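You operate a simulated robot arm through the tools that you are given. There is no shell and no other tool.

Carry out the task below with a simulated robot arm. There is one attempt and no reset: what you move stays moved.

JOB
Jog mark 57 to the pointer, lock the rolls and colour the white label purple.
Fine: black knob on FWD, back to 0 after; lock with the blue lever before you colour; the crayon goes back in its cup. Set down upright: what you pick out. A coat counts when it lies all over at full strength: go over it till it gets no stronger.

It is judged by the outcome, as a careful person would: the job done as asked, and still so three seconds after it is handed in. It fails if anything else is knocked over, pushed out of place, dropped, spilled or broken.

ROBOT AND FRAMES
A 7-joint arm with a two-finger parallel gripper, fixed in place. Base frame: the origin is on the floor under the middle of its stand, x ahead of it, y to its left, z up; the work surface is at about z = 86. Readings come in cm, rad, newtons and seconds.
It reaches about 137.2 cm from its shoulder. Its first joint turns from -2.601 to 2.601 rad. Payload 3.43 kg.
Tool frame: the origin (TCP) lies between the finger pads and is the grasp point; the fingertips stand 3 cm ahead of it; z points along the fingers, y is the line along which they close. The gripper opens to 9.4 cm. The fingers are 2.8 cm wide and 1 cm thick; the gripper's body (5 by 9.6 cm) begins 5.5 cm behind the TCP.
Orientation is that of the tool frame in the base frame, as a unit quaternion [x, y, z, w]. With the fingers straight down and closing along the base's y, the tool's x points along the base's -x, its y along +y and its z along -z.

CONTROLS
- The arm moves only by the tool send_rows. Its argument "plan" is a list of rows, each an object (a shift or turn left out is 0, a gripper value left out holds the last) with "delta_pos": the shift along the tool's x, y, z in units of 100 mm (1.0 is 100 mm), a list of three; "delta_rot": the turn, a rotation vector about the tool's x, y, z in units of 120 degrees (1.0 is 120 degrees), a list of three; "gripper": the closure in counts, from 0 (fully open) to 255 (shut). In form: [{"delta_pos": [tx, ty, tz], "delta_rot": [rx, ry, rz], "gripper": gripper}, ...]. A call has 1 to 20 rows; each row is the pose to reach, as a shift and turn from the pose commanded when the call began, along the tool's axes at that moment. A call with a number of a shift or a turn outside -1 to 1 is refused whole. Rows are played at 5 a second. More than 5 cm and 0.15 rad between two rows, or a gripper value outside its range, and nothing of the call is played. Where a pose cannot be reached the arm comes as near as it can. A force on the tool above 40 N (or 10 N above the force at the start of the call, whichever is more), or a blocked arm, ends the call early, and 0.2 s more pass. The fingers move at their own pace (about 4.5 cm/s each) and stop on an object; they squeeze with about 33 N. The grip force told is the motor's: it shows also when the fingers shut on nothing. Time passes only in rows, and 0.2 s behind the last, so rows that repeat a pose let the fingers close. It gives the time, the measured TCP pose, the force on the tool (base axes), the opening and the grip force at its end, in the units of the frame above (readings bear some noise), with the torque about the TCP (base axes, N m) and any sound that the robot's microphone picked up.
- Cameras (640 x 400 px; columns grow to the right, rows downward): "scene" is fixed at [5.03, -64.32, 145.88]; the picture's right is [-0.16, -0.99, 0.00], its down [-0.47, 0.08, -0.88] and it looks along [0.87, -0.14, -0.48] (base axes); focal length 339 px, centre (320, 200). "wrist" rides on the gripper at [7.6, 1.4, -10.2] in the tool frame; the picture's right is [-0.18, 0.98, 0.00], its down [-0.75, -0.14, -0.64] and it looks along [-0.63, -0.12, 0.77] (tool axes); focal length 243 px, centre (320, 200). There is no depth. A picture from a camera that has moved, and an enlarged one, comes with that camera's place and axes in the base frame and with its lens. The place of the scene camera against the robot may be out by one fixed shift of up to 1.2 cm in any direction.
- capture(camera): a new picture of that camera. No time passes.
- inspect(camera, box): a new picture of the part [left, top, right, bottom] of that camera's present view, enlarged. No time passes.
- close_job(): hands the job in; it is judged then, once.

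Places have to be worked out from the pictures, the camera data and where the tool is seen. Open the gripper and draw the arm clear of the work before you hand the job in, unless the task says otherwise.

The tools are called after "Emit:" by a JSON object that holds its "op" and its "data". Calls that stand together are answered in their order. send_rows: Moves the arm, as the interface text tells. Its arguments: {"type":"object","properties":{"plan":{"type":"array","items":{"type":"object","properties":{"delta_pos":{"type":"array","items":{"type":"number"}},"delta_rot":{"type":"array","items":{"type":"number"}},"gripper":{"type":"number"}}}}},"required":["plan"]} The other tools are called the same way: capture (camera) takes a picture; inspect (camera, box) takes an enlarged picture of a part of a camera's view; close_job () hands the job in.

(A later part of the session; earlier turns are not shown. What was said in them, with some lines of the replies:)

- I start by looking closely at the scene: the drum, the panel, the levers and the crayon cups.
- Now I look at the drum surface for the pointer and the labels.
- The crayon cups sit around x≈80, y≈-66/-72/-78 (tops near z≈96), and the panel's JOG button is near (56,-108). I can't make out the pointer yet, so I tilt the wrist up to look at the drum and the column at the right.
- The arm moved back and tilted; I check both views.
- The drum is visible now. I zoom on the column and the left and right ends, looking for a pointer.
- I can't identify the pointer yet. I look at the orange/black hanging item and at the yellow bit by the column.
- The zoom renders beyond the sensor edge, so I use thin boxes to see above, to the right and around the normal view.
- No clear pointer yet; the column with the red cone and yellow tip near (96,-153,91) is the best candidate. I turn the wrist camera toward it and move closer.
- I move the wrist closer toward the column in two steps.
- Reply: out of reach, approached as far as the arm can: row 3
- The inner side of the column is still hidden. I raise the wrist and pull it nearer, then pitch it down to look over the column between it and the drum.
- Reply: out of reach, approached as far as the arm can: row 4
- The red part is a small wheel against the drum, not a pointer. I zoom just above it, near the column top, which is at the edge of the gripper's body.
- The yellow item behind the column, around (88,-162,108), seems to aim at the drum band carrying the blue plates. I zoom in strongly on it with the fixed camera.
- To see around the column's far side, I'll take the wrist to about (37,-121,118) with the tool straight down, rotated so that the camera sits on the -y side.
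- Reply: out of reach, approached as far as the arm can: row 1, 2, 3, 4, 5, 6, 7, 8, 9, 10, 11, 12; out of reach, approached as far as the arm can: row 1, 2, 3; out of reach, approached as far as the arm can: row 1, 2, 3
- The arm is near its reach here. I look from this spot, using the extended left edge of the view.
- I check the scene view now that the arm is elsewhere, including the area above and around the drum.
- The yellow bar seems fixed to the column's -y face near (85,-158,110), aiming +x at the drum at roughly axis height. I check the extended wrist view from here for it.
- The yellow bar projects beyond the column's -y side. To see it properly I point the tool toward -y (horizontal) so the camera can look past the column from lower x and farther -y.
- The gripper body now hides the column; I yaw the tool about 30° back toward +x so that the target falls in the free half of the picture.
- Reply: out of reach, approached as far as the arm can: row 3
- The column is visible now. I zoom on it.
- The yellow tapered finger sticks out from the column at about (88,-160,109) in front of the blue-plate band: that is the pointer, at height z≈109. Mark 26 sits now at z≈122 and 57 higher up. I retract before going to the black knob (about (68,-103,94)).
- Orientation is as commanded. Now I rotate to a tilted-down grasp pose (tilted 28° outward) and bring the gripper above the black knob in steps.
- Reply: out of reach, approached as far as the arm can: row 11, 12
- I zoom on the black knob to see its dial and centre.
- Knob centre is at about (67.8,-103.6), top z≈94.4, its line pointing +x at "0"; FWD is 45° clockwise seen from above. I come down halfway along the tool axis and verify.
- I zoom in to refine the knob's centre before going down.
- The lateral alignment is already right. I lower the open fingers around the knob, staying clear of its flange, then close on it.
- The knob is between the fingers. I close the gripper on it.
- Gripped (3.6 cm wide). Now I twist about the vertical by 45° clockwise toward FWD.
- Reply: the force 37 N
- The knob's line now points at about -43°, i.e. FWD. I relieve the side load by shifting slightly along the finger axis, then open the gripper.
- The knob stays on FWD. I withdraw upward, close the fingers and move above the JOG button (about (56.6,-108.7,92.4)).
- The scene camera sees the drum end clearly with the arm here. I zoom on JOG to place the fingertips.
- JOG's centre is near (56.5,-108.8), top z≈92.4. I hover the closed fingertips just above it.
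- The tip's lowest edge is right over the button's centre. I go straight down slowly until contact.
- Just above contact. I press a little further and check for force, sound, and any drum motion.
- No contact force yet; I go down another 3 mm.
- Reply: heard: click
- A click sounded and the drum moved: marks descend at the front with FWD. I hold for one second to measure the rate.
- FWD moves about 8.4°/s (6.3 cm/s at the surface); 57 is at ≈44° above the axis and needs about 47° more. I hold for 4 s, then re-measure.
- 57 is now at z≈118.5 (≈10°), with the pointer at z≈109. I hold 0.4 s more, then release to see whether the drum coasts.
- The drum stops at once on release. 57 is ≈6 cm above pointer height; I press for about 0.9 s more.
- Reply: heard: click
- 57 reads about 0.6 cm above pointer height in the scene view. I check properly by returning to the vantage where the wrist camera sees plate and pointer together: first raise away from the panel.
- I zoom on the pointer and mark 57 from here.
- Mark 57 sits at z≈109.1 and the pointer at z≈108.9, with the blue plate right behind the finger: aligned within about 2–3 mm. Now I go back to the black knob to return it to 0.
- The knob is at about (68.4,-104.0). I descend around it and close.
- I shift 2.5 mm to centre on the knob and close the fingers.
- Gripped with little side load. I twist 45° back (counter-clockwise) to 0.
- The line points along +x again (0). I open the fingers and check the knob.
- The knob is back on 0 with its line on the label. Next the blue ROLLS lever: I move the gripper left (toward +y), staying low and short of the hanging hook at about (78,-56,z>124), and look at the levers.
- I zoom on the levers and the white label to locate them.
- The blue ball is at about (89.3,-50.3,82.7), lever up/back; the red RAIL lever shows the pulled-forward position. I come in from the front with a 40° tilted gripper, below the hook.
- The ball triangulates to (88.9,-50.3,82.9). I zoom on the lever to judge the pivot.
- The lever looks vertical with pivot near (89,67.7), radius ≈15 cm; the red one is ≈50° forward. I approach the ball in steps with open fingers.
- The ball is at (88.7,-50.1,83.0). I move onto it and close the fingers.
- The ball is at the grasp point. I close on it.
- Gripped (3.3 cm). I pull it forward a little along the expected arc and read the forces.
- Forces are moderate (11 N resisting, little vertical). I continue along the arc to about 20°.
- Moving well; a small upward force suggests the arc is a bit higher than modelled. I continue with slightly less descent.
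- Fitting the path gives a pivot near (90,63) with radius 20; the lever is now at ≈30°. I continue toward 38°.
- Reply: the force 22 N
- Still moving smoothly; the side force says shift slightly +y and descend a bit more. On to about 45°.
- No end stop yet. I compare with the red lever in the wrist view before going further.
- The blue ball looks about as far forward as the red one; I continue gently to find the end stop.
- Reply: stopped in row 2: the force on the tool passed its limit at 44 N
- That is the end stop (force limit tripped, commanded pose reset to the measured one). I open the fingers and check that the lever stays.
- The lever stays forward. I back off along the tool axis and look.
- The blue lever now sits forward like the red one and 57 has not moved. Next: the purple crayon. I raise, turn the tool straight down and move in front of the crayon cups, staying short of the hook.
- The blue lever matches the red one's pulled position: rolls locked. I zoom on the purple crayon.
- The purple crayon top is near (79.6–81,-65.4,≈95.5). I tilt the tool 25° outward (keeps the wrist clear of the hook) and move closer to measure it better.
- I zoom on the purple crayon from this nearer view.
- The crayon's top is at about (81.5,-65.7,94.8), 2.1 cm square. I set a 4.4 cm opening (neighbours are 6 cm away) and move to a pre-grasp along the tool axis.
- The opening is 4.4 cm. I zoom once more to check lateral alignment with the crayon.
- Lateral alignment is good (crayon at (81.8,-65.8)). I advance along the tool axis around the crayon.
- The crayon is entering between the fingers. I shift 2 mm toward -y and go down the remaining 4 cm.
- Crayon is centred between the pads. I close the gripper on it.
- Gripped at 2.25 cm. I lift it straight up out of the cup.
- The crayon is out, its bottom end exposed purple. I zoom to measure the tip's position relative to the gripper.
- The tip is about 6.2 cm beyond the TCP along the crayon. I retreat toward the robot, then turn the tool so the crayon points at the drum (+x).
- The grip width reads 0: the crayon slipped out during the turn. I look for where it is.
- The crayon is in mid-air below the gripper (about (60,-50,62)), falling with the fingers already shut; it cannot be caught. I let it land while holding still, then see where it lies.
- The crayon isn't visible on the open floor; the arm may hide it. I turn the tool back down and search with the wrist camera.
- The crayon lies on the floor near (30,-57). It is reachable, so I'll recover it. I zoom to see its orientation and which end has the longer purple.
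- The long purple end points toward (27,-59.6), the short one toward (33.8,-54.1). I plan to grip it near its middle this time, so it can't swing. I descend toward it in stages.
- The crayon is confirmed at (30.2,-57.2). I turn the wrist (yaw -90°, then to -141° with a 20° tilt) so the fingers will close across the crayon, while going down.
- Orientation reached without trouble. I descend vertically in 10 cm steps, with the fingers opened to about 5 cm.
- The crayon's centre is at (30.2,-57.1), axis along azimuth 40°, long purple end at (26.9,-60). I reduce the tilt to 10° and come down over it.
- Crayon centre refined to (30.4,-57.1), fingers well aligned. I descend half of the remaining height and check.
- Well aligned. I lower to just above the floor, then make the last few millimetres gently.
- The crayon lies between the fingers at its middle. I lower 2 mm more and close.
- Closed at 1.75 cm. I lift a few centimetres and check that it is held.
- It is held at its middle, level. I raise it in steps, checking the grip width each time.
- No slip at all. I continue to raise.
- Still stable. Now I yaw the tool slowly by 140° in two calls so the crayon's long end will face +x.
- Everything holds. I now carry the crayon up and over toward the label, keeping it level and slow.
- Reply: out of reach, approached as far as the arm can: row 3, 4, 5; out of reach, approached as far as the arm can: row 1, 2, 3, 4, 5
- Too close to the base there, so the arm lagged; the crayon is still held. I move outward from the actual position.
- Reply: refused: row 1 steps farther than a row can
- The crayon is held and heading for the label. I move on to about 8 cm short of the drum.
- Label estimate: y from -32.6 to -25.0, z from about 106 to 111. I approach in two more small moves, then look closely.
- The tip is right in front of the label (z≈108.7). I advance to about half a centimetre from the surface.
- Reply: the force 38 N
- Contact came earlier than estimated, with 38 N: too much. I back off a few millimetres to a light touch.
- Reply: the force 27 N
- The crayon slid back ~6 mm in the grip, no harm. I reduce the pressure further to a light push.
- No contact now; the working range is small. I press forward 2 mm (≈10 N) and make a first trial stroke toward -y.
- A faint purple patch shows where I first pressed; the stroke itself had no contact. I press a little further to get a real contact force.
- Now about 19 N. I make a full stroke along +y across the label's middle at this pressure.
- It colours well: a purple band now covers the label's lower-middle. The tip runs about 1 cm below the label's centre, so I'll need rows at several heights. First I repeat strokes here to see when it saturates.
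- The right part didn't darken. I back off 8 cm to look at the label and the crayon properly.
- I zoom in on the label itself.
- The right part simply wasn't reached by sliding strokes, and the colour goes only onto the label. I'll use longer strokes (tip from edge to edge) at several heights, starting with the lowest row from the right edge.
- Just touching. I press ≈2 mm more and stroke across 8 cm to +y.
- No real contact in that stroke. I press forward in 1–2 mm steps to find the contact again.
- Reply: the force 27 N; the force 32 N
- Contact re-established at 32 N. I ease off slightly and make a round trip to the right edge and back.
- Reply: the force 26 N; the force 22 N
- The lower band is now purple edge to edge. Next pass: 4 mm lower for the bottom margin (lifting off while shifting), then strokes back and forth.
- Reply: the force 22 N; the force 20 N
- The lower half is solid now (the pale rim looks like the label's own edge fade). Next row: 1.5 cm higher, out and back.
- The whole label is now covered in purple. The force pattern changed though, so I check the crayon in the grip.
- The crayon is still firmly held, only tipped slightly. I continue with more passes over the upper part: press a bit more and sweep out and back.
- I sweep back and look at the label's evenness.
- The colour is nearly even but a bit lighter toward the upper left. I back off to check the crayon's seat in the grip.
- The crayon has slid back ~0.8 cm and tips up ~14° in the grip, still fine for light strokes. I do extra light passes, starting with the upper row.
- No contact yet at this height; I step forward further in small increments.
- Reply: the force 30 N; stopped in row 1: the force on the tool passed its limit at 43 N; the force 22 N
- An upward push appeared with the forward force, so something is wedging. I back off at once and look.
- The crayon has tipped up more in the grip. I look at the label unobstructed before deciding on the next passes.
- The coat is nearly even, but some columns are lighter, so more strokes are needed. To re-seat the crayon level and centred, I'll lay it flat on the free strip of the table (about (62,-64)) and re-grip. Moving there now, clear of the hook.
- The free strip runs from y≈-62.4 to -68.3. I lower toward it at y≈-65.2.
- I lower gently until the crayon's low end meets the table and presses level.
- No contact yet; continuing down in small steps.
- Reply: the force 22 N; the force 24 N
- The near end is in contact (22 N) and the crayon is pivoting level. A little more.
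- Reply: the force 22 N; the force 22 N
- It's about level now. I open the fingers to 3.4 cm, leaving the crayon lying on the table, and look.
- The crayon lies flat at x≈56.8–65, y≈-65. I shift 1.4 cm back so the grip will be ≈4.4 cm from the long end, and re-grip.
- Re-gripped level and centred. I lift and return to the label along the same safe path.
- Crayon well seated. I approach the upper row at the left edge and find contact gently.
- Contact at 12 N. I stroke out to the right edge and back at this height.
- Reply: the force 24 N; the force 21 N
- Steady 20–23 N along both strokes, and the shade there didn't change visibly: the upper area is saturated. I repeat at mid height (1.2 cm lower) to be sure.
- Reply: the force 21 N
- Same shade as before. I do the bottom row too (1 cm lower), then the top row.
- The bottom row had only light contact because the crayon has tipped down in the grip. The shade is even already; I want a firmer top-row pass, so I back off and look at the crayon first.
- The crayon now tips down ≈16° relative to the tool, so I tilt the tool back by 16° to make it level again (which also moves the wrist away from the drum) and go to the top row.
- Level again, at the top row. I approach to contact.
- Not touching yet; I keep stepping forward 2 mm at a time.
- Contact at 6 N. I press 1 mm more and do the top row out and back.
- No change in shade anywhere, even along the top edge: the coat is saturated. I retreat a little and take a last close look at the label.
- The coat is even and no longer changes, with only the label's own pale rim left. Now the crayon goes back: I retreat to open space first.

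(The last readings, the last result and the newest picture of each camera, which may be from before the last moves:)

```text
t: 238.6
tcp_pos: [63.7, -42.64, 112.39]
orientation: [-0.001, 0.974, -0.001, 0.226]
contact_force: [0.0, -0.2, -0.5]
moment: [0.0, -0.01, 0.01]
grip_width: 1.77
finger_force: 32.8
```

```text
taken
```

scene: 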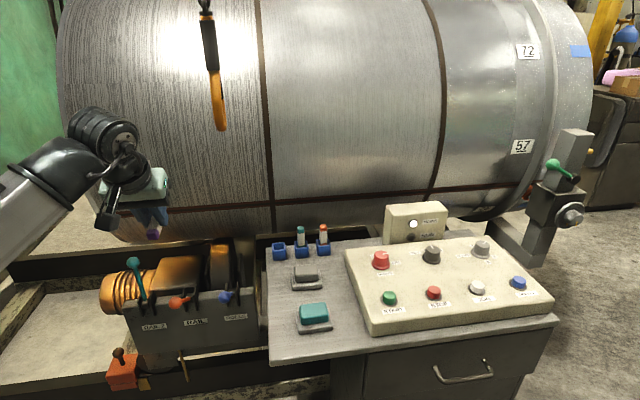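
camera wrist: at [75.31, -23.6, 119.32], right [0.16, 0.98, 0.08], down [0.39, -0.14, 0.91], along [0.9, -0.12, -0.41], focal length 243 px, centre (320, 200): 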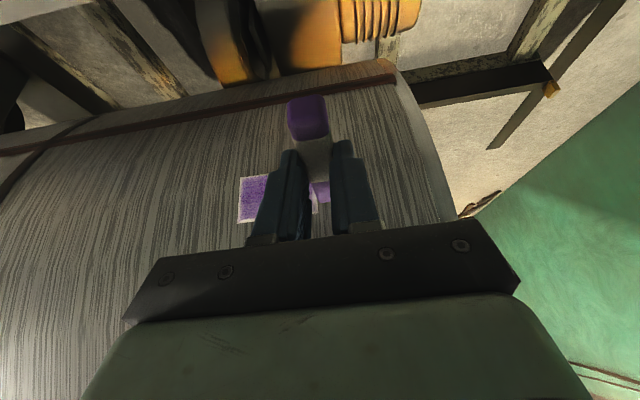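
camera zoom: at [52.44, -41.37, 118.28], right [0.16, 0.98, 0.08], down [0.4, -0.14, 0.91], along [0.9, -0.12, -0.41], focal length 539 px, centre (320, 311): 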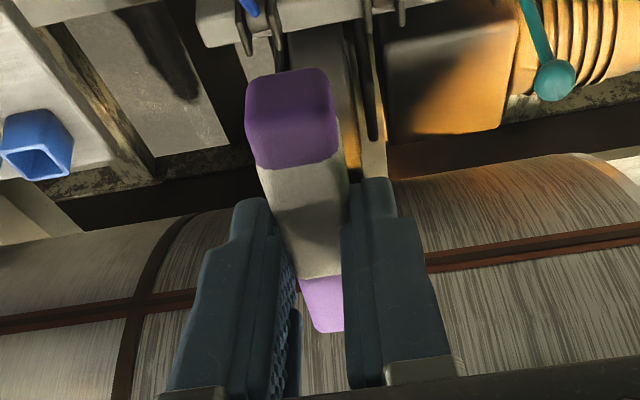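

The crayon is steady. I start the half-turn of the tool (about its own tilted axis) in 45° portions, checking the grip each time.

Emit:
{"op": "send_rows", "data": {"plan": [{"delta_rot": [-0.0234, 0, 0.0579]}, {"delta_rot": [-0.0468, 0, 0.1159]}, {"delta_rot": [-0.0702, 0, 0.1738]}, {"delta_rot": [-0.0937, 0, 0.2317]}, {"delta_rot": [-0.1171, 0, 0.2897]}, {"delta_rot": [-0.1405, 0, 0.3476]}]}}

Emit:
{"op": "send_rows", "data": {"plan": [{"delta_rot": [-0.0234, 0, 0.0579]}, {"delta_rot": [-0.0468, 0, 0.1159]}, {"delta_rot": [-0.0702, 0, 0.1738]}, {"delta_rot": [-0.0937, 0, 0.2317]}, {"delta_rot": [-0.1171, 0, 0.2897]}, {"delta_rot": [-0.1405, 0, 0.3476]}]}}

Emit:
{"op": "inspect", "data": {"camera": "wrist", "box": [220, 60, 420, 240]}}

Emit:
{"op": "capture", "data": {"camera": "scene"}}

```text
t: 240.0
tcp_pos: [64.01, -42.69, 112.31]
orientation: [0.313, 0.9, 0.219, 0.207]
contact_force: [-1.0, -0.4, 0.1]
moment: [-0.02, -0.03, -0.02]
grip_width: 1.76
finger_force: 33.1
```

```text
t: 241.4
tcp_pos: [63.89, -42.63, 112.49]
orientation: [0.578, 0.69, 0.405, 0.16]
contact_force: [-0.1, -0.4, -0.6]
moment: [0.02, 0.0, 0.0]
grip_width: 1.74
finger_force: 32.7
```

```text
2.22 times, centred on (320, 150) of wrist
camera zoom: at [55.64, -39.6, 121.79], right [0.71, -0.17, 0.69], down [-0.33, -0.94, 0.11], along [0.63, -0.3, -0.72], focal length 539 px, centre (320, 311)
```

zoom: 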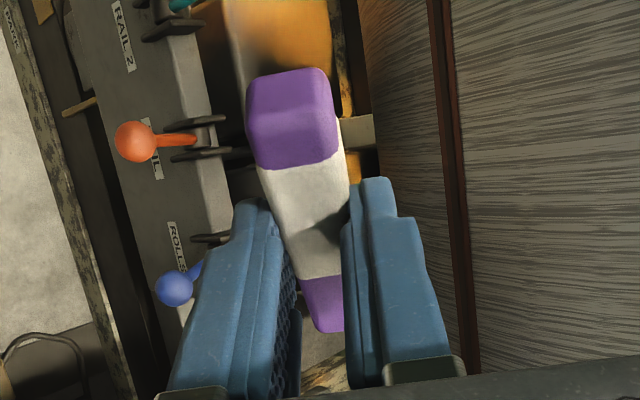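

```text
taken
```

scene: 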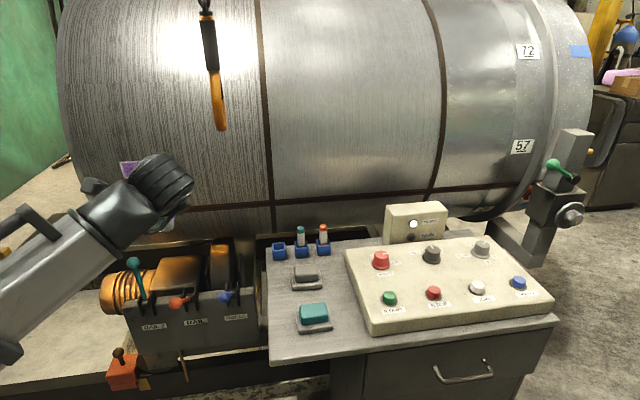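

Halfway and stable, no reach trouble. I continue the second half of the turn.

Emit:
{"op": "send_rows", "data": {"plan": [{"delta_rot": [-0.0234, 0, 0.0579]}, {"delta_rot": [-0.0468, 0, 0.1159]}, {"delta_rot": [-0.0702, 0, 0.1738]}, {"delta_rot": [-0.0937, 0, 0.2317]}, {"delta_rot": [-0.1171, 0, 0.2897]}, {"delta_rot": [-0.1405, 0, 0.3476]}]}}

Emit:
{"op": "send_rows", "data": {"plan": [{"delta_rot": [-0.0234, 0, 0.0579]}, {"delta_rot": [-0.0468, 0, 0.1159]}, {"delta_rot": [-0.0702, 0, 0.1738]}, {"delta_rot": [-0.0937, 0, 0.2317]}, {"delta_rot": [-0.1171, 0, 0.2897]}, {"delta_rot": [-0.1405, 0, 0.3476]}]}}

Emit:
{"op": "capture", "data": {"camera": "wrist"}}

Emit:
{"op": "capture", "data": {"camera": "scene"}}

```text
t: 242.8
tcp_pos: [63.79, -42.74, 112.43]
orientation: [0.756, 0.373, 0.53, 0.086]
contact_force: [0.2, 0.4, -0.6]
moment: [0.02, -0.02, 0.03]
grip_width: 1.74
finger_force: 32.9
```

```text
t: 244.2
tcp_pos: [63.83, -42.65, 112.32]
orientation: [0.819, 0.001, 0.574, 0.0]
contact_force: [-0.1, 0.4, -0.4]
moment: [0.01, 0.0, 0.02]
grip_width: 1.77
finger_force: 33.3
```

```text
taken
camera wrist: at [56.85, -44.27, 123.09], right [-0.06, -0.98, -0.17], down [-0.86, 0.14, -0.49], along [0.51, 0.12, -0.85], focal length 243 px, centre (320, 200)
```

wrist: 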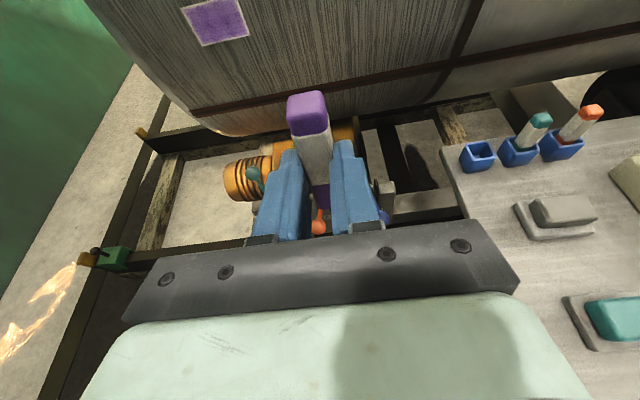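

```text
taken
```

scene: 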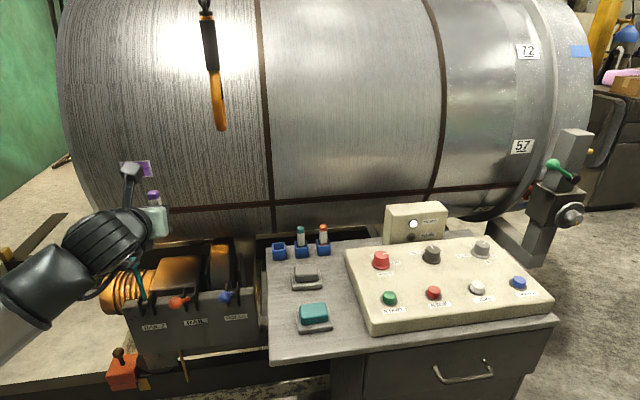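

The tool is rolled with the camera on top and the crayon upright, long end down. From here I also check the label and the cup.

Emit:
{"op": "inspect", "data": {"camera": "wrist", "box": [170, 0, 260, 56]}}

Emit:
{"op": "inspect", "data": {"camera": "wrist", "box": [430, 90, 620, 210]}}

Emit:
{"op": "inspect", "data": {"camera": "wrist", "box": [240, 70, 400, 240]}}

Emit:
{"op": "inspect", "data": {"camera": "scene", "box": [100, 140, 200, 240]}}

```text
7.11 times, centred on (215, 28) of wrist
camera zoom: at [56.85, -44.27, 123.09], right [-0.06, -0.98, -0.17], down [-0.86, 0.14, -0.49], along [0.51, 0.12, -0.85], focal length 1725 px, centre (1067, 1423)
```

zoom: 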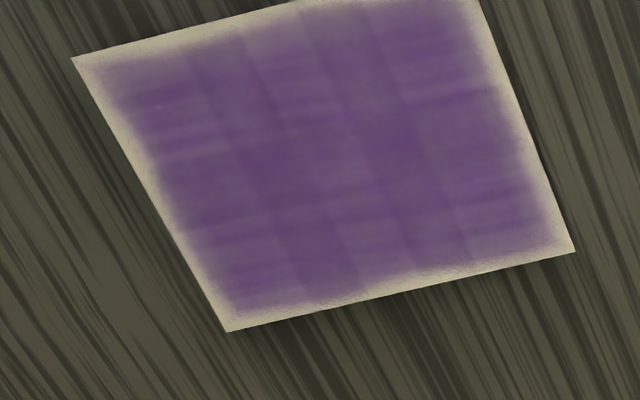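

```text
3.33 times, centred on (525, 150) of wrist
camera zoom: at [56.85, -44.27, 123.09], right [-0.06, -0.98, -0.17], down [-0.86, 0.14, -0.49], along [0.51, 0.12, -0.85], focal length 809 px, centre (-363, 367)
```

zoom: 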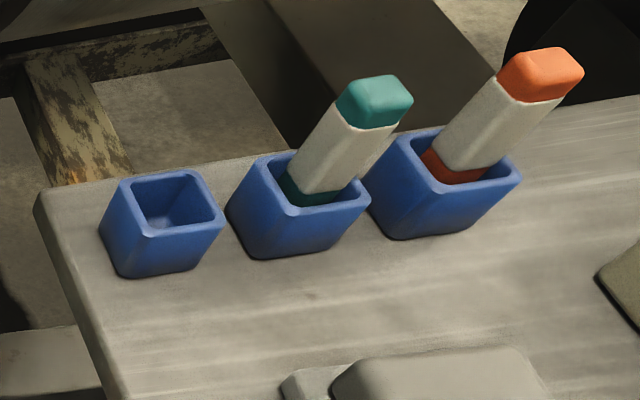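

```text
2.35 times, centred on (320, 155) of wrist
camera zoom: at [56.85, -44.27, 123.09], right [-0.06, -0.98, -0.17], down [-0.86, 0.14, -0.49], along [0.51, 0.12, -0.85], focal length 571 px, centre (320, 306)
```

zoom: 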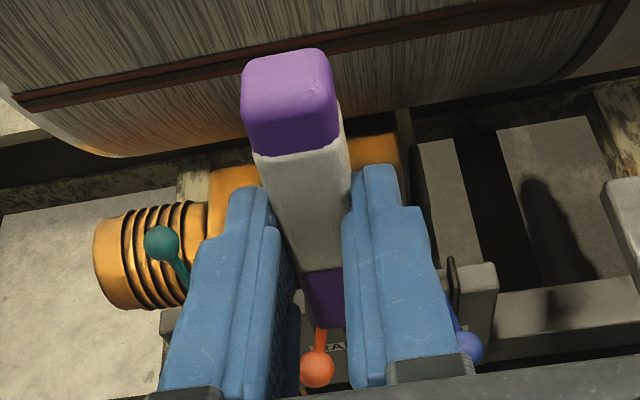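

```text
4.00 times, centred on (150, 190) of scene
camera zoom: at [5.03, -64.32, 145.88], right [-0.16, -0.99, 0.0], down [-0.47, 0.08, -0.88], along [0.87, -0.14, -0.48], focal length 1356 px, centre (1000, 240)
```

zoom: 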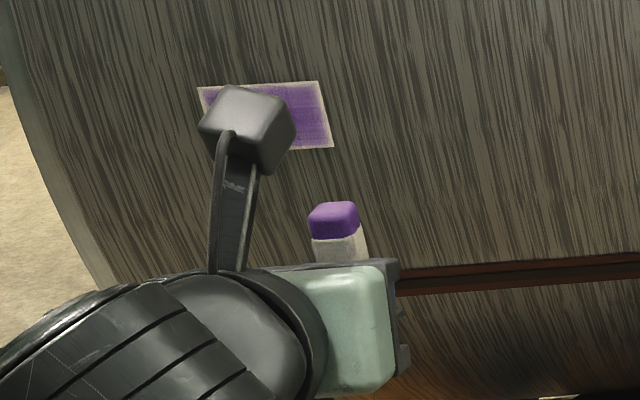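

Label fully purple in this view too. The empty cup's centre is near (82.0,-66.1), rim z≈89.2. I carry the upright crayon toward it.

Emit:
{"op": "send_rows", "data": {"plan": [{"delta_pos": [-0.07, 0.25, 0.026]}, {"delta_pos": [-0.141, 0.5, 0.052]}, {"delta_pos": [-0.21, 0.75, 0.077]}, {"delta_pos": [-0.282, 1.0, 0.103]}]}}

Emit:
{"op": "send_rows", "data": {"plan": [{"delta_pos": [-0.07, 0.25, 0.026]}, {"delta_pos": [-0.141, 0.5, 0.052]}, {"delta_pos": [-0.21, 0.75, 0.077]}, {"delta_pos": [-0.282, 1.0, 0.103]}]}}

Emit:
{"op": "send_rows", "data": {"plan": [{"delta_pos": [0.006, 0.11, 0.21]}, {"delta_pos": [0.011, 0.22, 0.42]}, {"delta_pos": [0.017, 0.34, 0.632]}, {"delta_pos": [0.017, 0.34, 0.632]}]}}

Emit:
{"op": "capture", "data": {"camera": "wrist"}}

Emit:
{"op": "capture", "data": {"camera": "scene"}}

```text
t: 245.2
tcp_pos: [63.96, -52.99, 109.33]
orientation: [0.819, 0.003, 0.574, 0.0]
contact_force: [0.1, 0.5, -1.2]
moment: [-0.04, 0.0, -0.02]
grip_width: 1.77
finger_force: 33.4
```

```text
t: 246.2
tcp_pos: [63.83, -62.82, 106.5]
orientation: [0.819, 0.002, 0.574, 0.0]
contact_force: [-0.6, 0.3, -0.4]
moment: [0.01, -0.02, 0.0]
grip_width: 1.75
finger_force: 33.3
```

```text
t: 247.2
tcp_pos: [69.85, -66.06, 104.36]
orientation: [0.819, 0.002, 0.574, 0.0]
contact_force: [0.7, 0.6, -0.8]
moment: [0.01, 0.02, -0.01]
grip_width: 1.79
finger_force: 32.8
```

```text
taken
camera wrist: at [62.85, -67.56, 115.11], right [-0.06, -0.98, -0.17], down [-0.86, 0.14, -0.49], along [0.51, 0.12, -0.85], focal length 243 px, centre (320, 200)
```

wrist: 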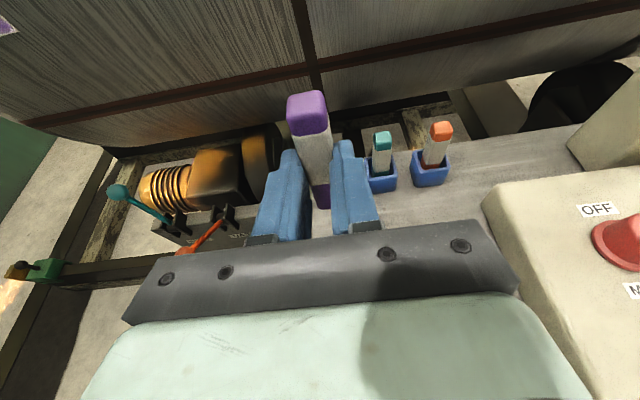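

```text
taken
```

scene: 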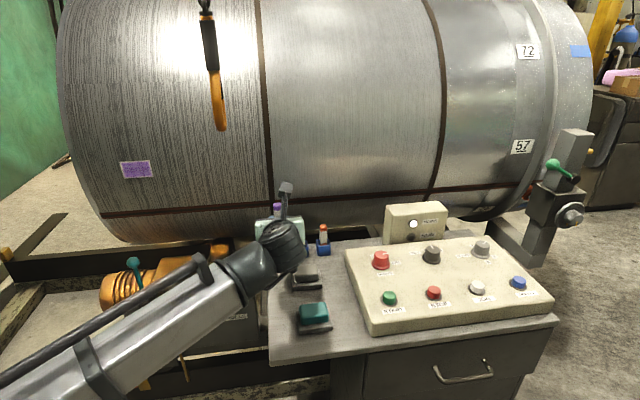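

The empty cup is hidden behind the fingers here, but its neighbours are visible and equally spaced. I zoom on them for position.

Emit:
{"op": "inspect", "data": {"camera": "wrist", "box": [270, 80, 470, 220]}}

Emit:
{"op": "inspect", "data": {"camera": "scene", "box": [250, 190, 350, 270]}}

```text
2.86 times, centred on (370, 150) of wrist
camera zoom: at [62.85, -67.56, 115.11], right [-0.06, -0.98, -0.17], down [-0.86, 0.14, -0.49], along [0.51, 0.12, -0.85], focal length 693 px, centre (177, 343)
```

zoom: 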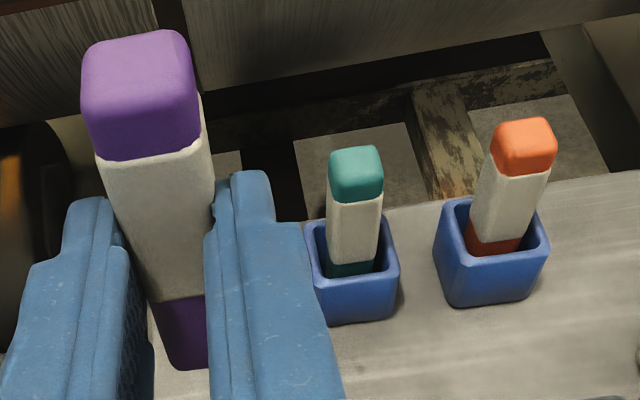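

```text
5.00 times, centred on (300, 230) of scene
camera zoom: at [5.03, -64.32, 145.88], right [-0.16, -0.99, 0.0], down [-0.47, 0.08, -0.88], along [0.87, -0.14, -0.48], focal length 1695 px, centre (420, 50)
```

zoom: 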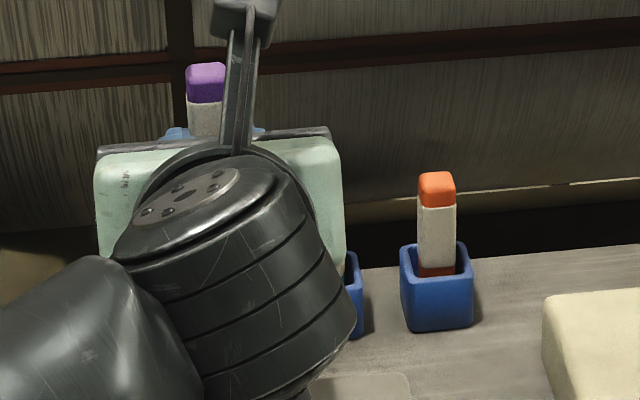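

Cup centre from the neighbours: (81.9,-66.15). I move forward so the crayon's lower end hangs right above it.

Emit:
{"op": "send_rows", "data": {"plan": [{"delta_pos": [0.01, 0.01, 0.18]}, {"delta_pos": [0.02, 0.02, 0.36]}, {"delta_pos": [0.034, 0.03, 0.55]}, {"delta_pos": [0.034, 0.03, 0.55]}]}}

Emit:
{"op": "send_rows", "data": {"plan": [{"delta_pos": [0.01, 0.008, 0.15]}, {"delta_pos": [0.02, 0.016, 0.3]}, {"delta_pos": [0.029, 0.024, 0.46]}, {"delta_pos": [0.029, 0.024, 0.46]}]}}

Emit:
{"op": "inspect", "data": {"camera": "wrist", "box": [240, 70, 460, 240]}}

Emit:
{"op": "inspect", "data": {"camera": "scene", "box": [250, 190, 350, 270]}}

```text
t: 248.2
tcp_pos: [75.28, -66.51, 102.96]
orientation: [0.819, 0.002, 0.574, 0.0]
contact_force: [-0.3, 0.8, -0.7]
moment: [0.01, -0.01, 0.01]
grip_width: 1.76
finger_force: 33.0
```

```text
t: 249.2
tcp_pos: [79.58, -66.7, 101.55]
orientation: [0.819, 0.002, 0.574, 0.0]
contact_force: [0.3, -0.8, 0.0]
moment: [-0.03, 0.0, 0.0]
grip_width: 1.79
finger_force: 32.1
```

```text
2.35 times, centred on (350, 155) of wrist
camera zoom: at [72.62, -68.21, 112.29], right [-0.06, -0.98, -0.17], down [-0.86, 0.14, -0.49], along [0.51, 0.12, -0.85], focal length 571 px, centre (249, 306)
```

zoom: 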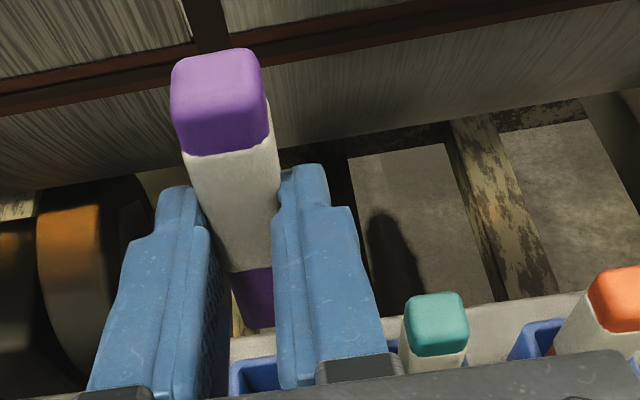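

```text
5.00 times, centred on (300, 230) of scene
camera zoom: at [5.03, -64.32, 145.88], right [-0.16, -0.99, 0.0], down [-0.47, 0.08, -0.88], along [0.87, -0.14, -0.48], focal length 1695 px, centre (420, 50)
```

zoom: 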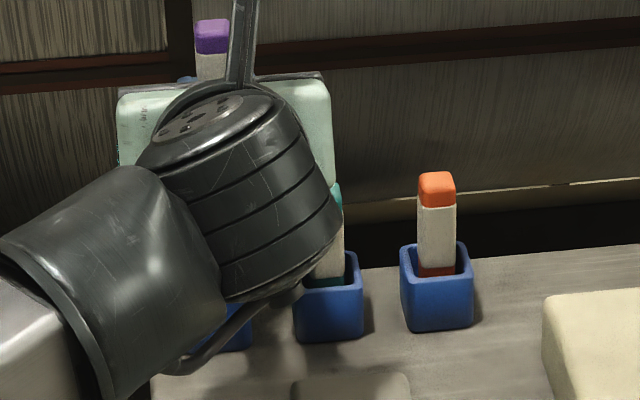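

The crayon's foot is centred over the cup (81.93,-66.2 vs 81.9,-66.0). I lower to just above the rim and check.

Emit:
{"op": "send_rows", "data": {"plan": [{"delta_pos": [-0.13, -0.005, 0.047]}, {"delta_pos": [-0.26, -0.01, 0.094]}, {"delta_pos": [-0.39, -0.01, 0.141]}, {"delta_pos": [-0.517, -0.01, 0.188]}, {"delta_pos": [-0.517, -0.01, 0.188]}]}}

Emit:
{"op": "inspect", "data": {"camera": "wrist", "box": [240, 70, 460, 240]}}

Emit:
{"op": "inspect", "data": {"camera": "scene", "box": [250, 200, 350, 280]}}

```text
t: 250.4
tcp_pos: [79.64, -66.62, 96.13]
orientation: [0.818, 0.002, 0.575, 0.001]
contact_force: [-1.0, 0.3, 0.4]
moment: [0.0, -0.01, 0.03]
grip_width: 1.76
finger_force: 32.4
```

```text
2.35 times, centred on (350, 155) of wrist
camera zoom: at [72.67, -68.12, 106.76], right [-0.06, -0.98, -0.17], down [-0.86, 0.14, -0.49], along [0.51, 0.12, -0.85], focal length 571 px, centre (249, 306)
```

zoom: 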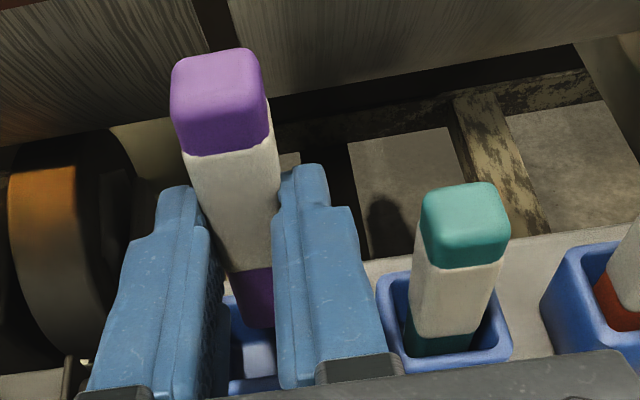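

```text
5.00 times, centred on (300, 240) of scene
camera zoom: at [5.03, -64.32, 145.88], right [-0.16, -0.99, 0.0], down [-0.47, 0.08, -0.88], along [0.87, -0.14, -0.48], focal length 1695 px, centre (420, 0)
```

zoom: 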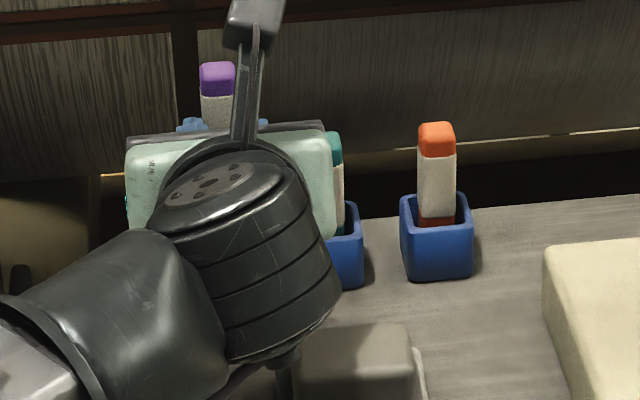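

Everything lines up (cup centre (81.85,-66.1), foot at (82.0,-66.1)). I lower the crayon into the cup slowly.

Emit:
{"op": "send_rows", "data": {"plan": [{"delta_pos": [-0.047, 0, 0.017]}, {"delta_pos": [-0.094, 0, 0.034]}, {"delta_pos": [-0.141, 0, 0.051]}, {"delta_pos": [-0.188, 0, 0.068]}]}}

Emit:
{"op": "inspect", "data": {"camera": "wrist", "box": [240, 70, 460, 240]}}

```text
t: 251.4
tcp_pos: [79.55, -66.57, 94.53]
orientation: [0.816, 0.001, 0.578, 0.001]
contact_force: [-1.1, -0.6, 36.5]
moment: [-0.29, -1.06, -0.02]
grip_width: 1.82
finger_force: 33.1
```

```text
2.35 times, centred on (350, 155) of wrist
camera zoom: at [72.51, -68.05, 105.2], right [-0.06, -0.98, -0.17], down [-0.86, 0.14, -0.5], along [0.51, 0.12, -0.85], focal length 571 px, centre (249, 306)
```

zoom: 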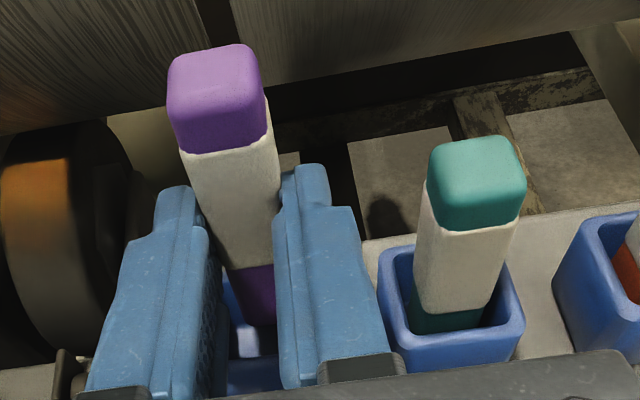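

The foot met the cup's right rim (36 N, contact point at y≈-67.4), so the crayon sits ~4 mm too far to -y. I raise, shift +y and try again.

Emit:
{"op": "send_rows", "data": {"plan": [{"delta_pos": [0.05, 0, -0.018]}, {"delta_pos": [0.1, 0, -0.036]}, {"delta_pos": [0.1, -0.045, -0.036]}, {"delta_pos": [0.1, -0.045, -0.036]}]}}

Emit:
{"op": "inspect", "data": {"camera": "wrist", "box": [270, 100, 350, 240]}}

```text
t: 252.4
tcp_pos: [79.52, -66.13, 95.05]
orientation: [0.819, 0.002, 0.574, 0.0]
contact_force: [1.1, 0.4, -0.4]
moment: [0.01, 0.03, -0.01]
grip_width: 1.75
finger_force: 33.2
```

```text
2.86 times, centred on (310, 170) of wrist
camera zoom: at [72.58, -67.61, 105.87], right [-0.06, -0.98, -0.17], down [-0.86, 0.14, -0.49], along [0.5, 0.12, -0.86], focal length 693 px, centre (349, 286)
```

zoom: 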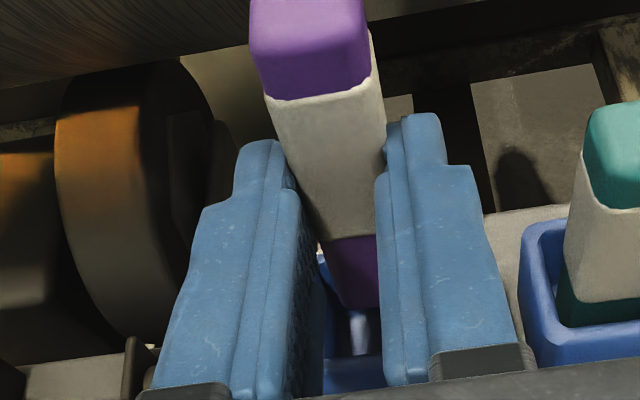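

Better view: the crayon is ~1 cm shorter below the fingers than I thought, and now nearly centred. I shift 1.5 mm more (+y) and 2 mm back (-x), then lower again in small steps.

Emit:
{"op": "send_rows", "data": {"plan": [{"delta_pos": [-0.007, -0.015, -0.019]}, {"delta_pos": [-0.054, -0.015, -0.002]}, {"delta_pos": [-0.101, -0.015, 0.015]}, {"delta_pos": [-0.101, -0.015, 0.015]}]}}

Emit:
{"op": "inspect", "data": {"camera": "wrist", "box": [270, 100, 350, 240]}}

```text
t: 253.4
tcp_pos: [79.32, -66.08, 94.22]
orientation: [0.819, 0.002, 0.574, 0.001]
contact_force: [0.3, 0.5, -0.8]
moment: [0.0, 0.01, -0.02]
grip_width: 1.76
finger_force: 33.2
```

```text
2.86 times, centred on (310, 170) of wrist
camera zoom: at [72.42, -67.45, 104.91], right [-0.06, -0.98, -0.17], down [-0.86, 0.14, -0.49], along [0.51, 0.12, -0.85], focal length 693 px, centre (349, 286)
```

zoom: 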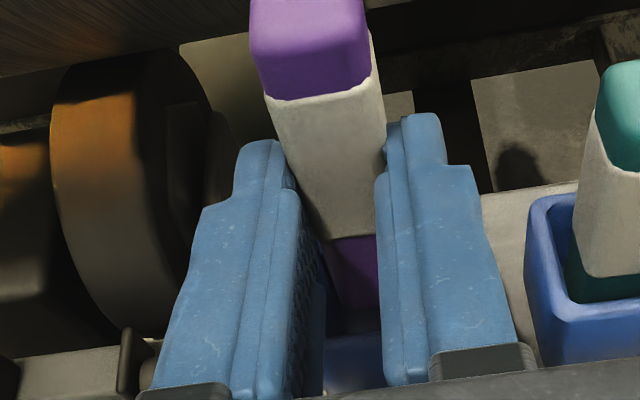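

No force below the earlier contact height: the foot is entering the cup. I continue down.

Emit:
{"op": "send_rows", "data": {"plan": [{"delta_pos": [-0.047, 0, 0.017]}, {"delta_pos": [-0.094, 0, 0.034]}, {"delta_pos": [-0.094, 0, 0.034]}]}}

Emit:
{"op": "send_rows", "data": {"plan": [{"delta_pos": [-0.038, 0, 0.014]}, {"delta_pos": [-0.066, 0, 0.024]}, {"delta_pos": [-0.066, 0, 0.024]}]}}

Emit:
{"op": "inspect", "data": {"camera": "wrist", "box": [270, 100, 350, 240]}}

Emit:
{"op": "inspect", "data": {"camera": "scene", "box": [250, 200, 350, 280]}}

```text
t: 254.2
tcp_pos: [79.37, -66.16, 93.15]
orientation: [0.819, 0.002, 0.574, 0.001]
contact_force: [-0.3, -0.1, 0.1]
moment: [0.0, 0.0, -0.02]
grip_width: 1.79
finger_force: 32.9
```

```text
t: 255.0
tcp_pos: [79.35, -66.02, 92.51]
orientation: [0.819, 0.002, 0.574, 0.0]
contact_force: [-0.7, 0.9, -1.2]
moment: [0.0, 0.0, 0.01]
grip_width: 1.77
finger_force: 33.3
```

```text
2.86 times, centred on (310, 170) of wrist
camera zoom: at [72.35, -67.48, 103.24], right [-0.06, -0.98, -0.17], down [-0.86, 0.14, -0.49], along [0.51, 0.12, -0.85], focal length 693 px, centre (349, 286)
```

zoom: 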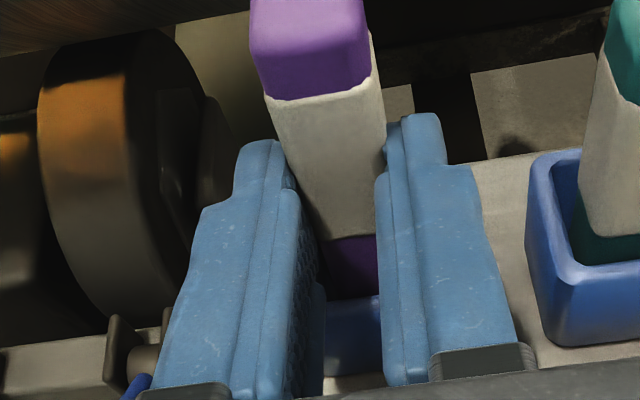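

```text
5.00 times, centred on (300, 240) of scene
camera zoom: at [5.03, -64.32, 145.88], right [-0.16, -0.99, 0.0], down [-0.47, 0.08, -0.88], along [0.87, -0.14, -0.48], focal length 1695 px, centre (420, 0)
```

zoom: 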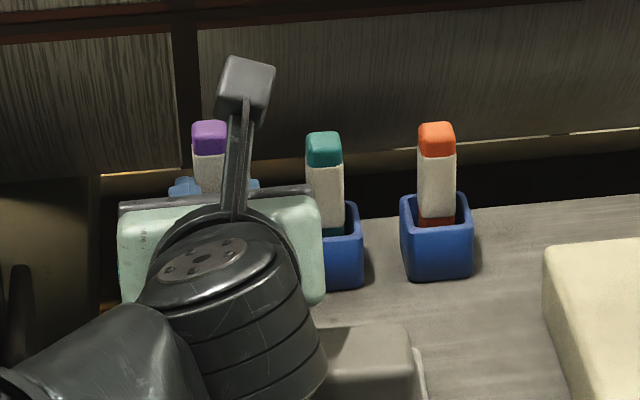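

The crayon stands in the cup with its foot ≈0.5 cm above the floor and the fingers just above the rim. I lower 2 mm more and open gently.

Emit:
{"op": "send_rows", "data": {"plan": [{"delta_pos": [-0.019, 0, 0.007], "gripper": 255}, {"delta_pos": [-0.019, 0, 0.007], "gripper": 240}, {"delta_pos": [-0.019, 0, 0.007], "gripper": 215}, {"delta_pos": [-0.019, 0, 0.007], "gripper": 190}, {"delta_pos": [-0.019, 0, 0.007], "gripper": 165}, {"delta_pos": [-0.019, 0, 0.007], "gripper": 165}, {"delta_pos": [-0.019, 0, 0.007], "gripper": 165}]}}

Emit:
{"op": "inspect", "data": {"camera": "wrist", "box": [250, 70, 410, 240]}}

Emit:
{"op": "inspect", "data": {"camera": "scene", "box": [250, 200, 350, 280]}}

```text
t: 256.6
tcp_pos: [79.49, -66.0, 92.35]
orientation: [0.819, 0.002, 0.574, 0.001]
contact_force: [0.0, 0.2, 0.2]
moment: [0.01, 0.0, -0.01]
grip_width: 3.33
finger_force: 0.1
```

```text
2.35 times, centred on (330, 155) of wrist
camera zoom: at [72.41, -67.48, 103.06], right [-0.06, -0.98, -0.17], down [-0.86, 0.14, -0.49], along [0.51, 0.12, -0.85], focal length 571 px, centre (296, 306)
```

zoom: 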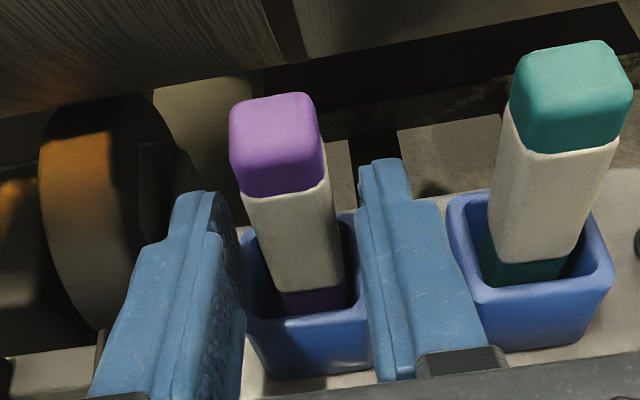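

```text
5.00 times, centred on (300, 240) of scene
camera zoom: at [5.03, -64.32, 145.88], right [-0.16, -0.99, 0.0], down [-0.47, 0.08, -0.88], along [0.87, -0.14, -0.48], focal length 1695 px, centre (420, 0)
```

zoom: 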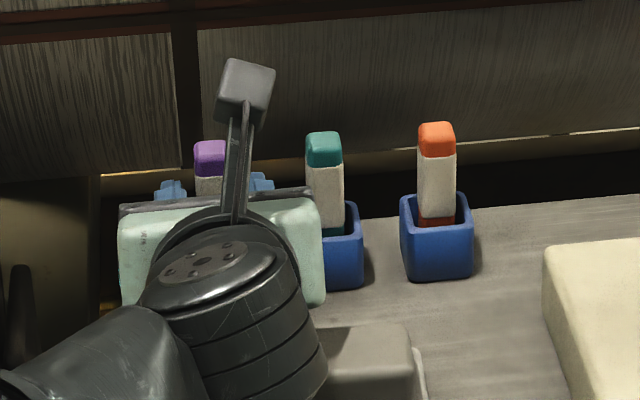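

The crayon dropped into place and stands upright like its neighbours. I withdraw straight back along the tool axis.

Emit:
{"op": "send_rows", "data": {"plan": [{"delta_pos": [0, 0, -0.15]}, {"delta_pos": [0, 0, -0.35]}, {"delta_pos": [0, 0, -0.6]}, {"delta_pos": [0, 0, -0.95]}]}}

Emit:
{"op": "capture", "data": {"camera": "wrist"}}

Emit:
{"op": "inspect", "data": {"camera": "scene", "box": [250, 200, 350, 280]}}

```text
t: 257.6
tcp_pos: [70.59, -66.09, 95.55]
orientation: [0.819, 0.002, 0.574, 0.0]
contact_force: [-0.6, 0.5, -0.2]
moment: [0.03, -0.02, 0.04]
grip_width: 3.33
finger_force: 0.0
```

```text
taken
camera wrist: at [63.55, -67.57, 106.19], right [-0.06, -0.98, -0.17], down [-0.86, 0.14, -0.49], along [0.51, 0.12, -0.85], focal length 243 px, centre (320, 200)
```

wrist: 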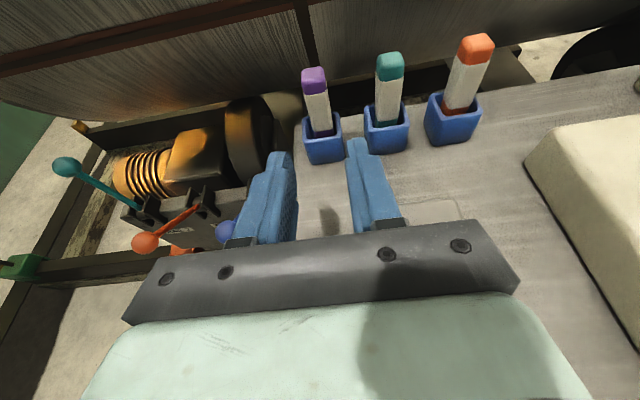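

```text
5.00 times, centred on (300, 240) of scene
camera zoom: at [5.03, -64.32, 145.88], right [-0.16, -0.99, 0.0], down [-0.47, 0.08, -0.88], along [0.87, -0.14, -0.48], focal length 1695 px, centre (420, 0)
```

zoom: 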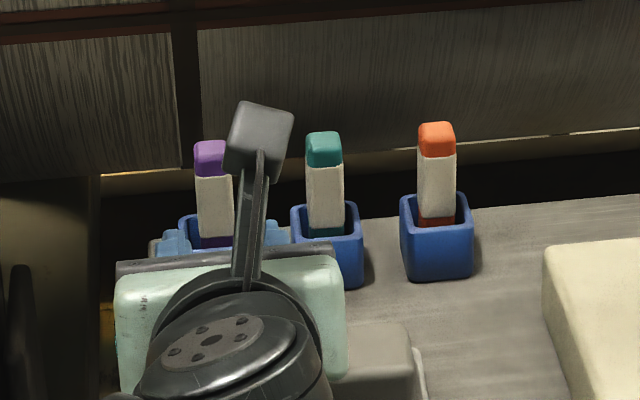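

All three crayons stand in their cups. I draw the arm further back and up, and open the gripper.

Emit:
{"op": "send_rows", "data": {"plan": [{"delta_pos": [0.11, -0.05, -0.24], "gripper": 100}, {"delta_pos": [0.22, -0.1, -0.48], "gripper": 0}, {"delta_pos": [0.33, -0.16, -0.72], "gripper": 0}, {"delta_pos": [0.45, -0.22, -0.96], "gripper": 0}]}}

Emit:
{"op": "send_rows", "data": {"plan": [{"delta_pos": [0.24, -0.25, -0.1]}, {"delta_pos": [0.48, -0.5, -0.2]}, {"delta_pos": [0.72, -0.75, -0.3]}, {"delta_pos": [0.9, -0.9, -0.35]}]}}

Emit:
{"op": "capture", "data": {"camera": "scene"}}

Emit:
{"op": "capture", "data": {"camera": "wrist"}}

```text
t: 258.6
tcp_pos: [62.81, -63.75, 102.94]
orientation: [0.819, 0.002, 0.574, 0.001]
contact_force: [-0.5, 0.1, 0.0]
moment: [0.02, 0.0, -0.02]
grip_width: 9.41
finger_force: 0.0
```

```text
t: 259.6
tcp_pos: [62.75, -54.84, 112.71]
orientation: [0.819, 0.001, 0.574, 0.002]
contact_force: [0.2, -0.8, -0.2]
moment: [-0.03, -0.02, 0.01]
grip_width: 9.42
finger_force: 0.0
```

```text
taken
```

scene: 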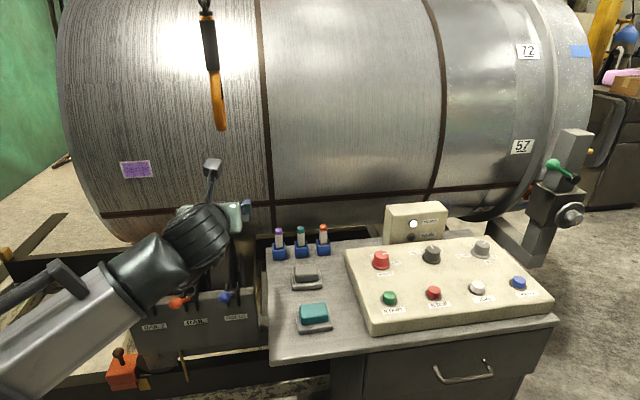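

```text
taken
camera wrist: at [55.72, -56.34, 123.49], right [-0.06, -0.98, -0.17], down [-0.86, 0.14, -0.49], along [0.51, 0.12, -0.86], focal length 243 px, centre (320, 200)
```

wrist: 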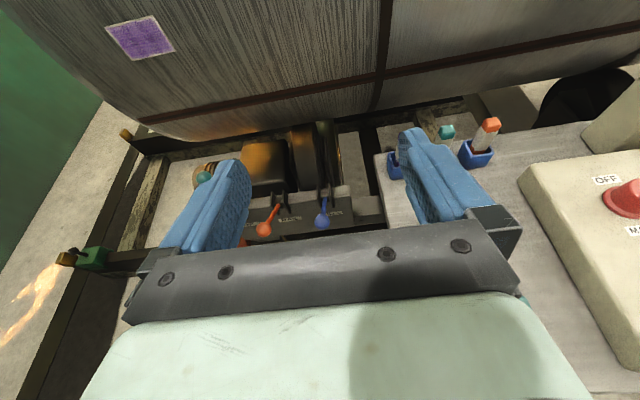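

Final checks: label, knob, lever, mark 57 and crayons.

Emit:
{"op": "inspect", "data": {"camera": "wrist", "box": [95, 8, 185, 68]}}

Emit:
{"op": "inspect", "data": {"camera": "scene", "box": [380, 200, 560, 310]}}

Emit:
{"op": "inspect", "data": {"camera": "scene", "box": [250, 215, 350, 280]}}

Emit:
{"op": "inspect", "data": {"camera": "scene", "box": [440, 60, 640, 200]}}

Emit:
{"op": "inspect", "data": {"camera": "scene", "box": [112, 153, 160, 185]}}

```text
6.67 times, centred on (140, 38) of wrist
camera zoom: at [55.72, -56.34, 123.49], right [-0.06, -0.98, -0.17], down [-0.86, 0.14, -0.49], along [0.51, 0.12, -0.86], focal length 1618 px, centre (1520, 1280)
```

zoom: 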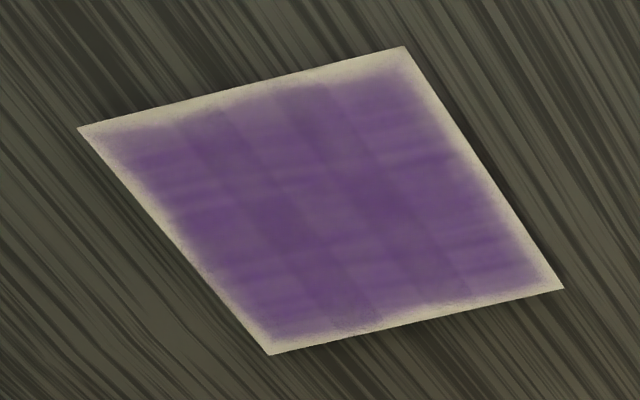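

```text
3.56 times, centred on (470, 255) of scene
camera zoom: at [5.03, -64.32, 145.88], right [-0.16, -0.99, 0.0], down [-0.47, 0.08, -0.88], along [0.87, -0.14, -0.48], focal length 1205 px, centre (-213, 4)
```

zoom: 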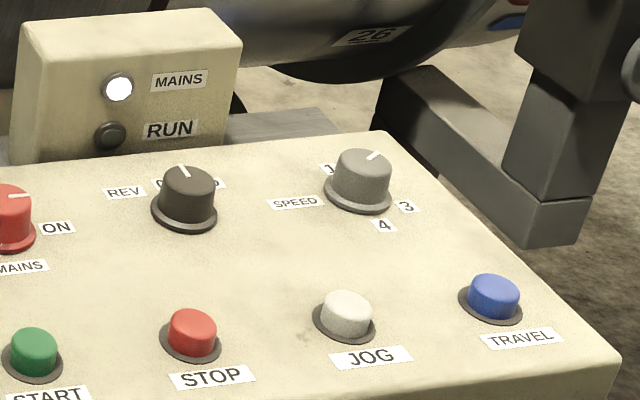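

```text
6.15 times, centred on (300, 248) of scene
camera zoom: at [5.03, -64.32, 145.88], right [-0.16, -0.99, 0.0], down [-0.47, 0.08, -0.88], along [0.87, -0.14, -0.48], focal length 2086 px, centre (443, -92)
```

zoom: 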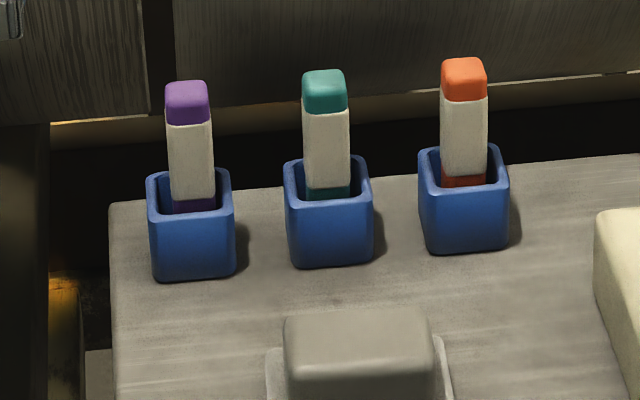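

```text
2.86 times, centred on (540, 130) of scene
camera zoom: at [5.03, -64.32, 145.88], right [-0.16, -0.99, 0.0], down [-0.47, 0.08, -0.88], along [0.87, -0.14, -0.48], focal length 968 px, centre (-309, 400)
```

zoom: 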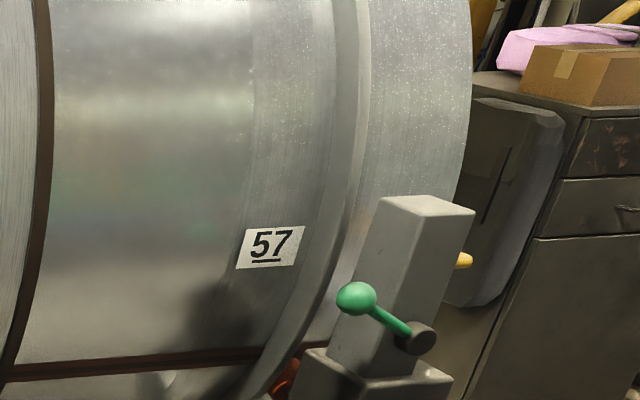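

```text
12.50 times, centred on (136, 169) of scene
camera zoom: at [5.03, -64.32, 145.88], right [-0.16, -0.99, 0.0], down [-0.47, 0.08, -0.88], along [0.87, -0.14, -0.48], focal length 4237 px, centre (2620, 588)
```

zoom: 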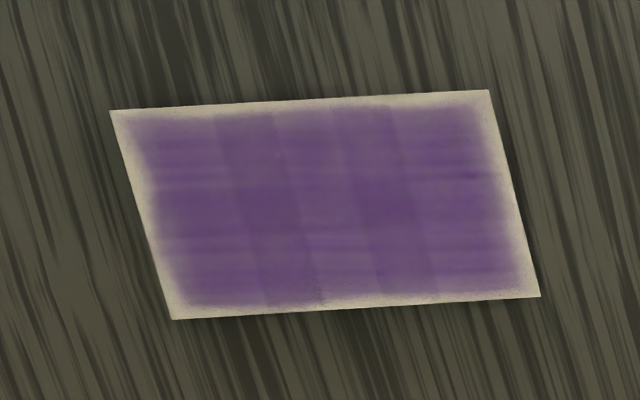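

Scene as it stands:
- Mark 57 is at the pointer.
- The black knob is back on 0.
- The blue lever is locked.
- The label is purple all over, and further strokes did not darken it.
- The purple crayon stands upright in its cup.
- The gripper is open and clear of the work.

The crayon did slip and fall to the floor once on the way. I picked it up and nothing else was touched. I hand the job in.

Emit:
{"op": "close_job", "data": {}}

```text
The job is handed in.
```

The job is handed in with everything you asked for in place, but I dropped the purple crayon on the floor once along the way. That may count against it under your rule about dropped things.

- **Mark 57:** I jogged it on FWD to the yellow pointer on the column. From the camera views they line up within about 2–3 mm.
- **Black knob:** it is back on 0.
- **Rolls:** I locked them with the blue lever, pulled forward to its stop, before any colouring.
- **White label:** it is purple all over, and the last strokes made it no darker. A narrow pale rim stayed on all four edges even though I stroked past them, so I took it for the label's own border.
- **Crayon:** it fell when I first turned the gripper toward the drum. I picked it up from the floor and set it flat on the table once to grip it again. After colouring I put it back upright in its cup, long end down as before.

As far as the pictures show, nothing else was moved or knocked over. The gripper is open and the arm is clear of the work.
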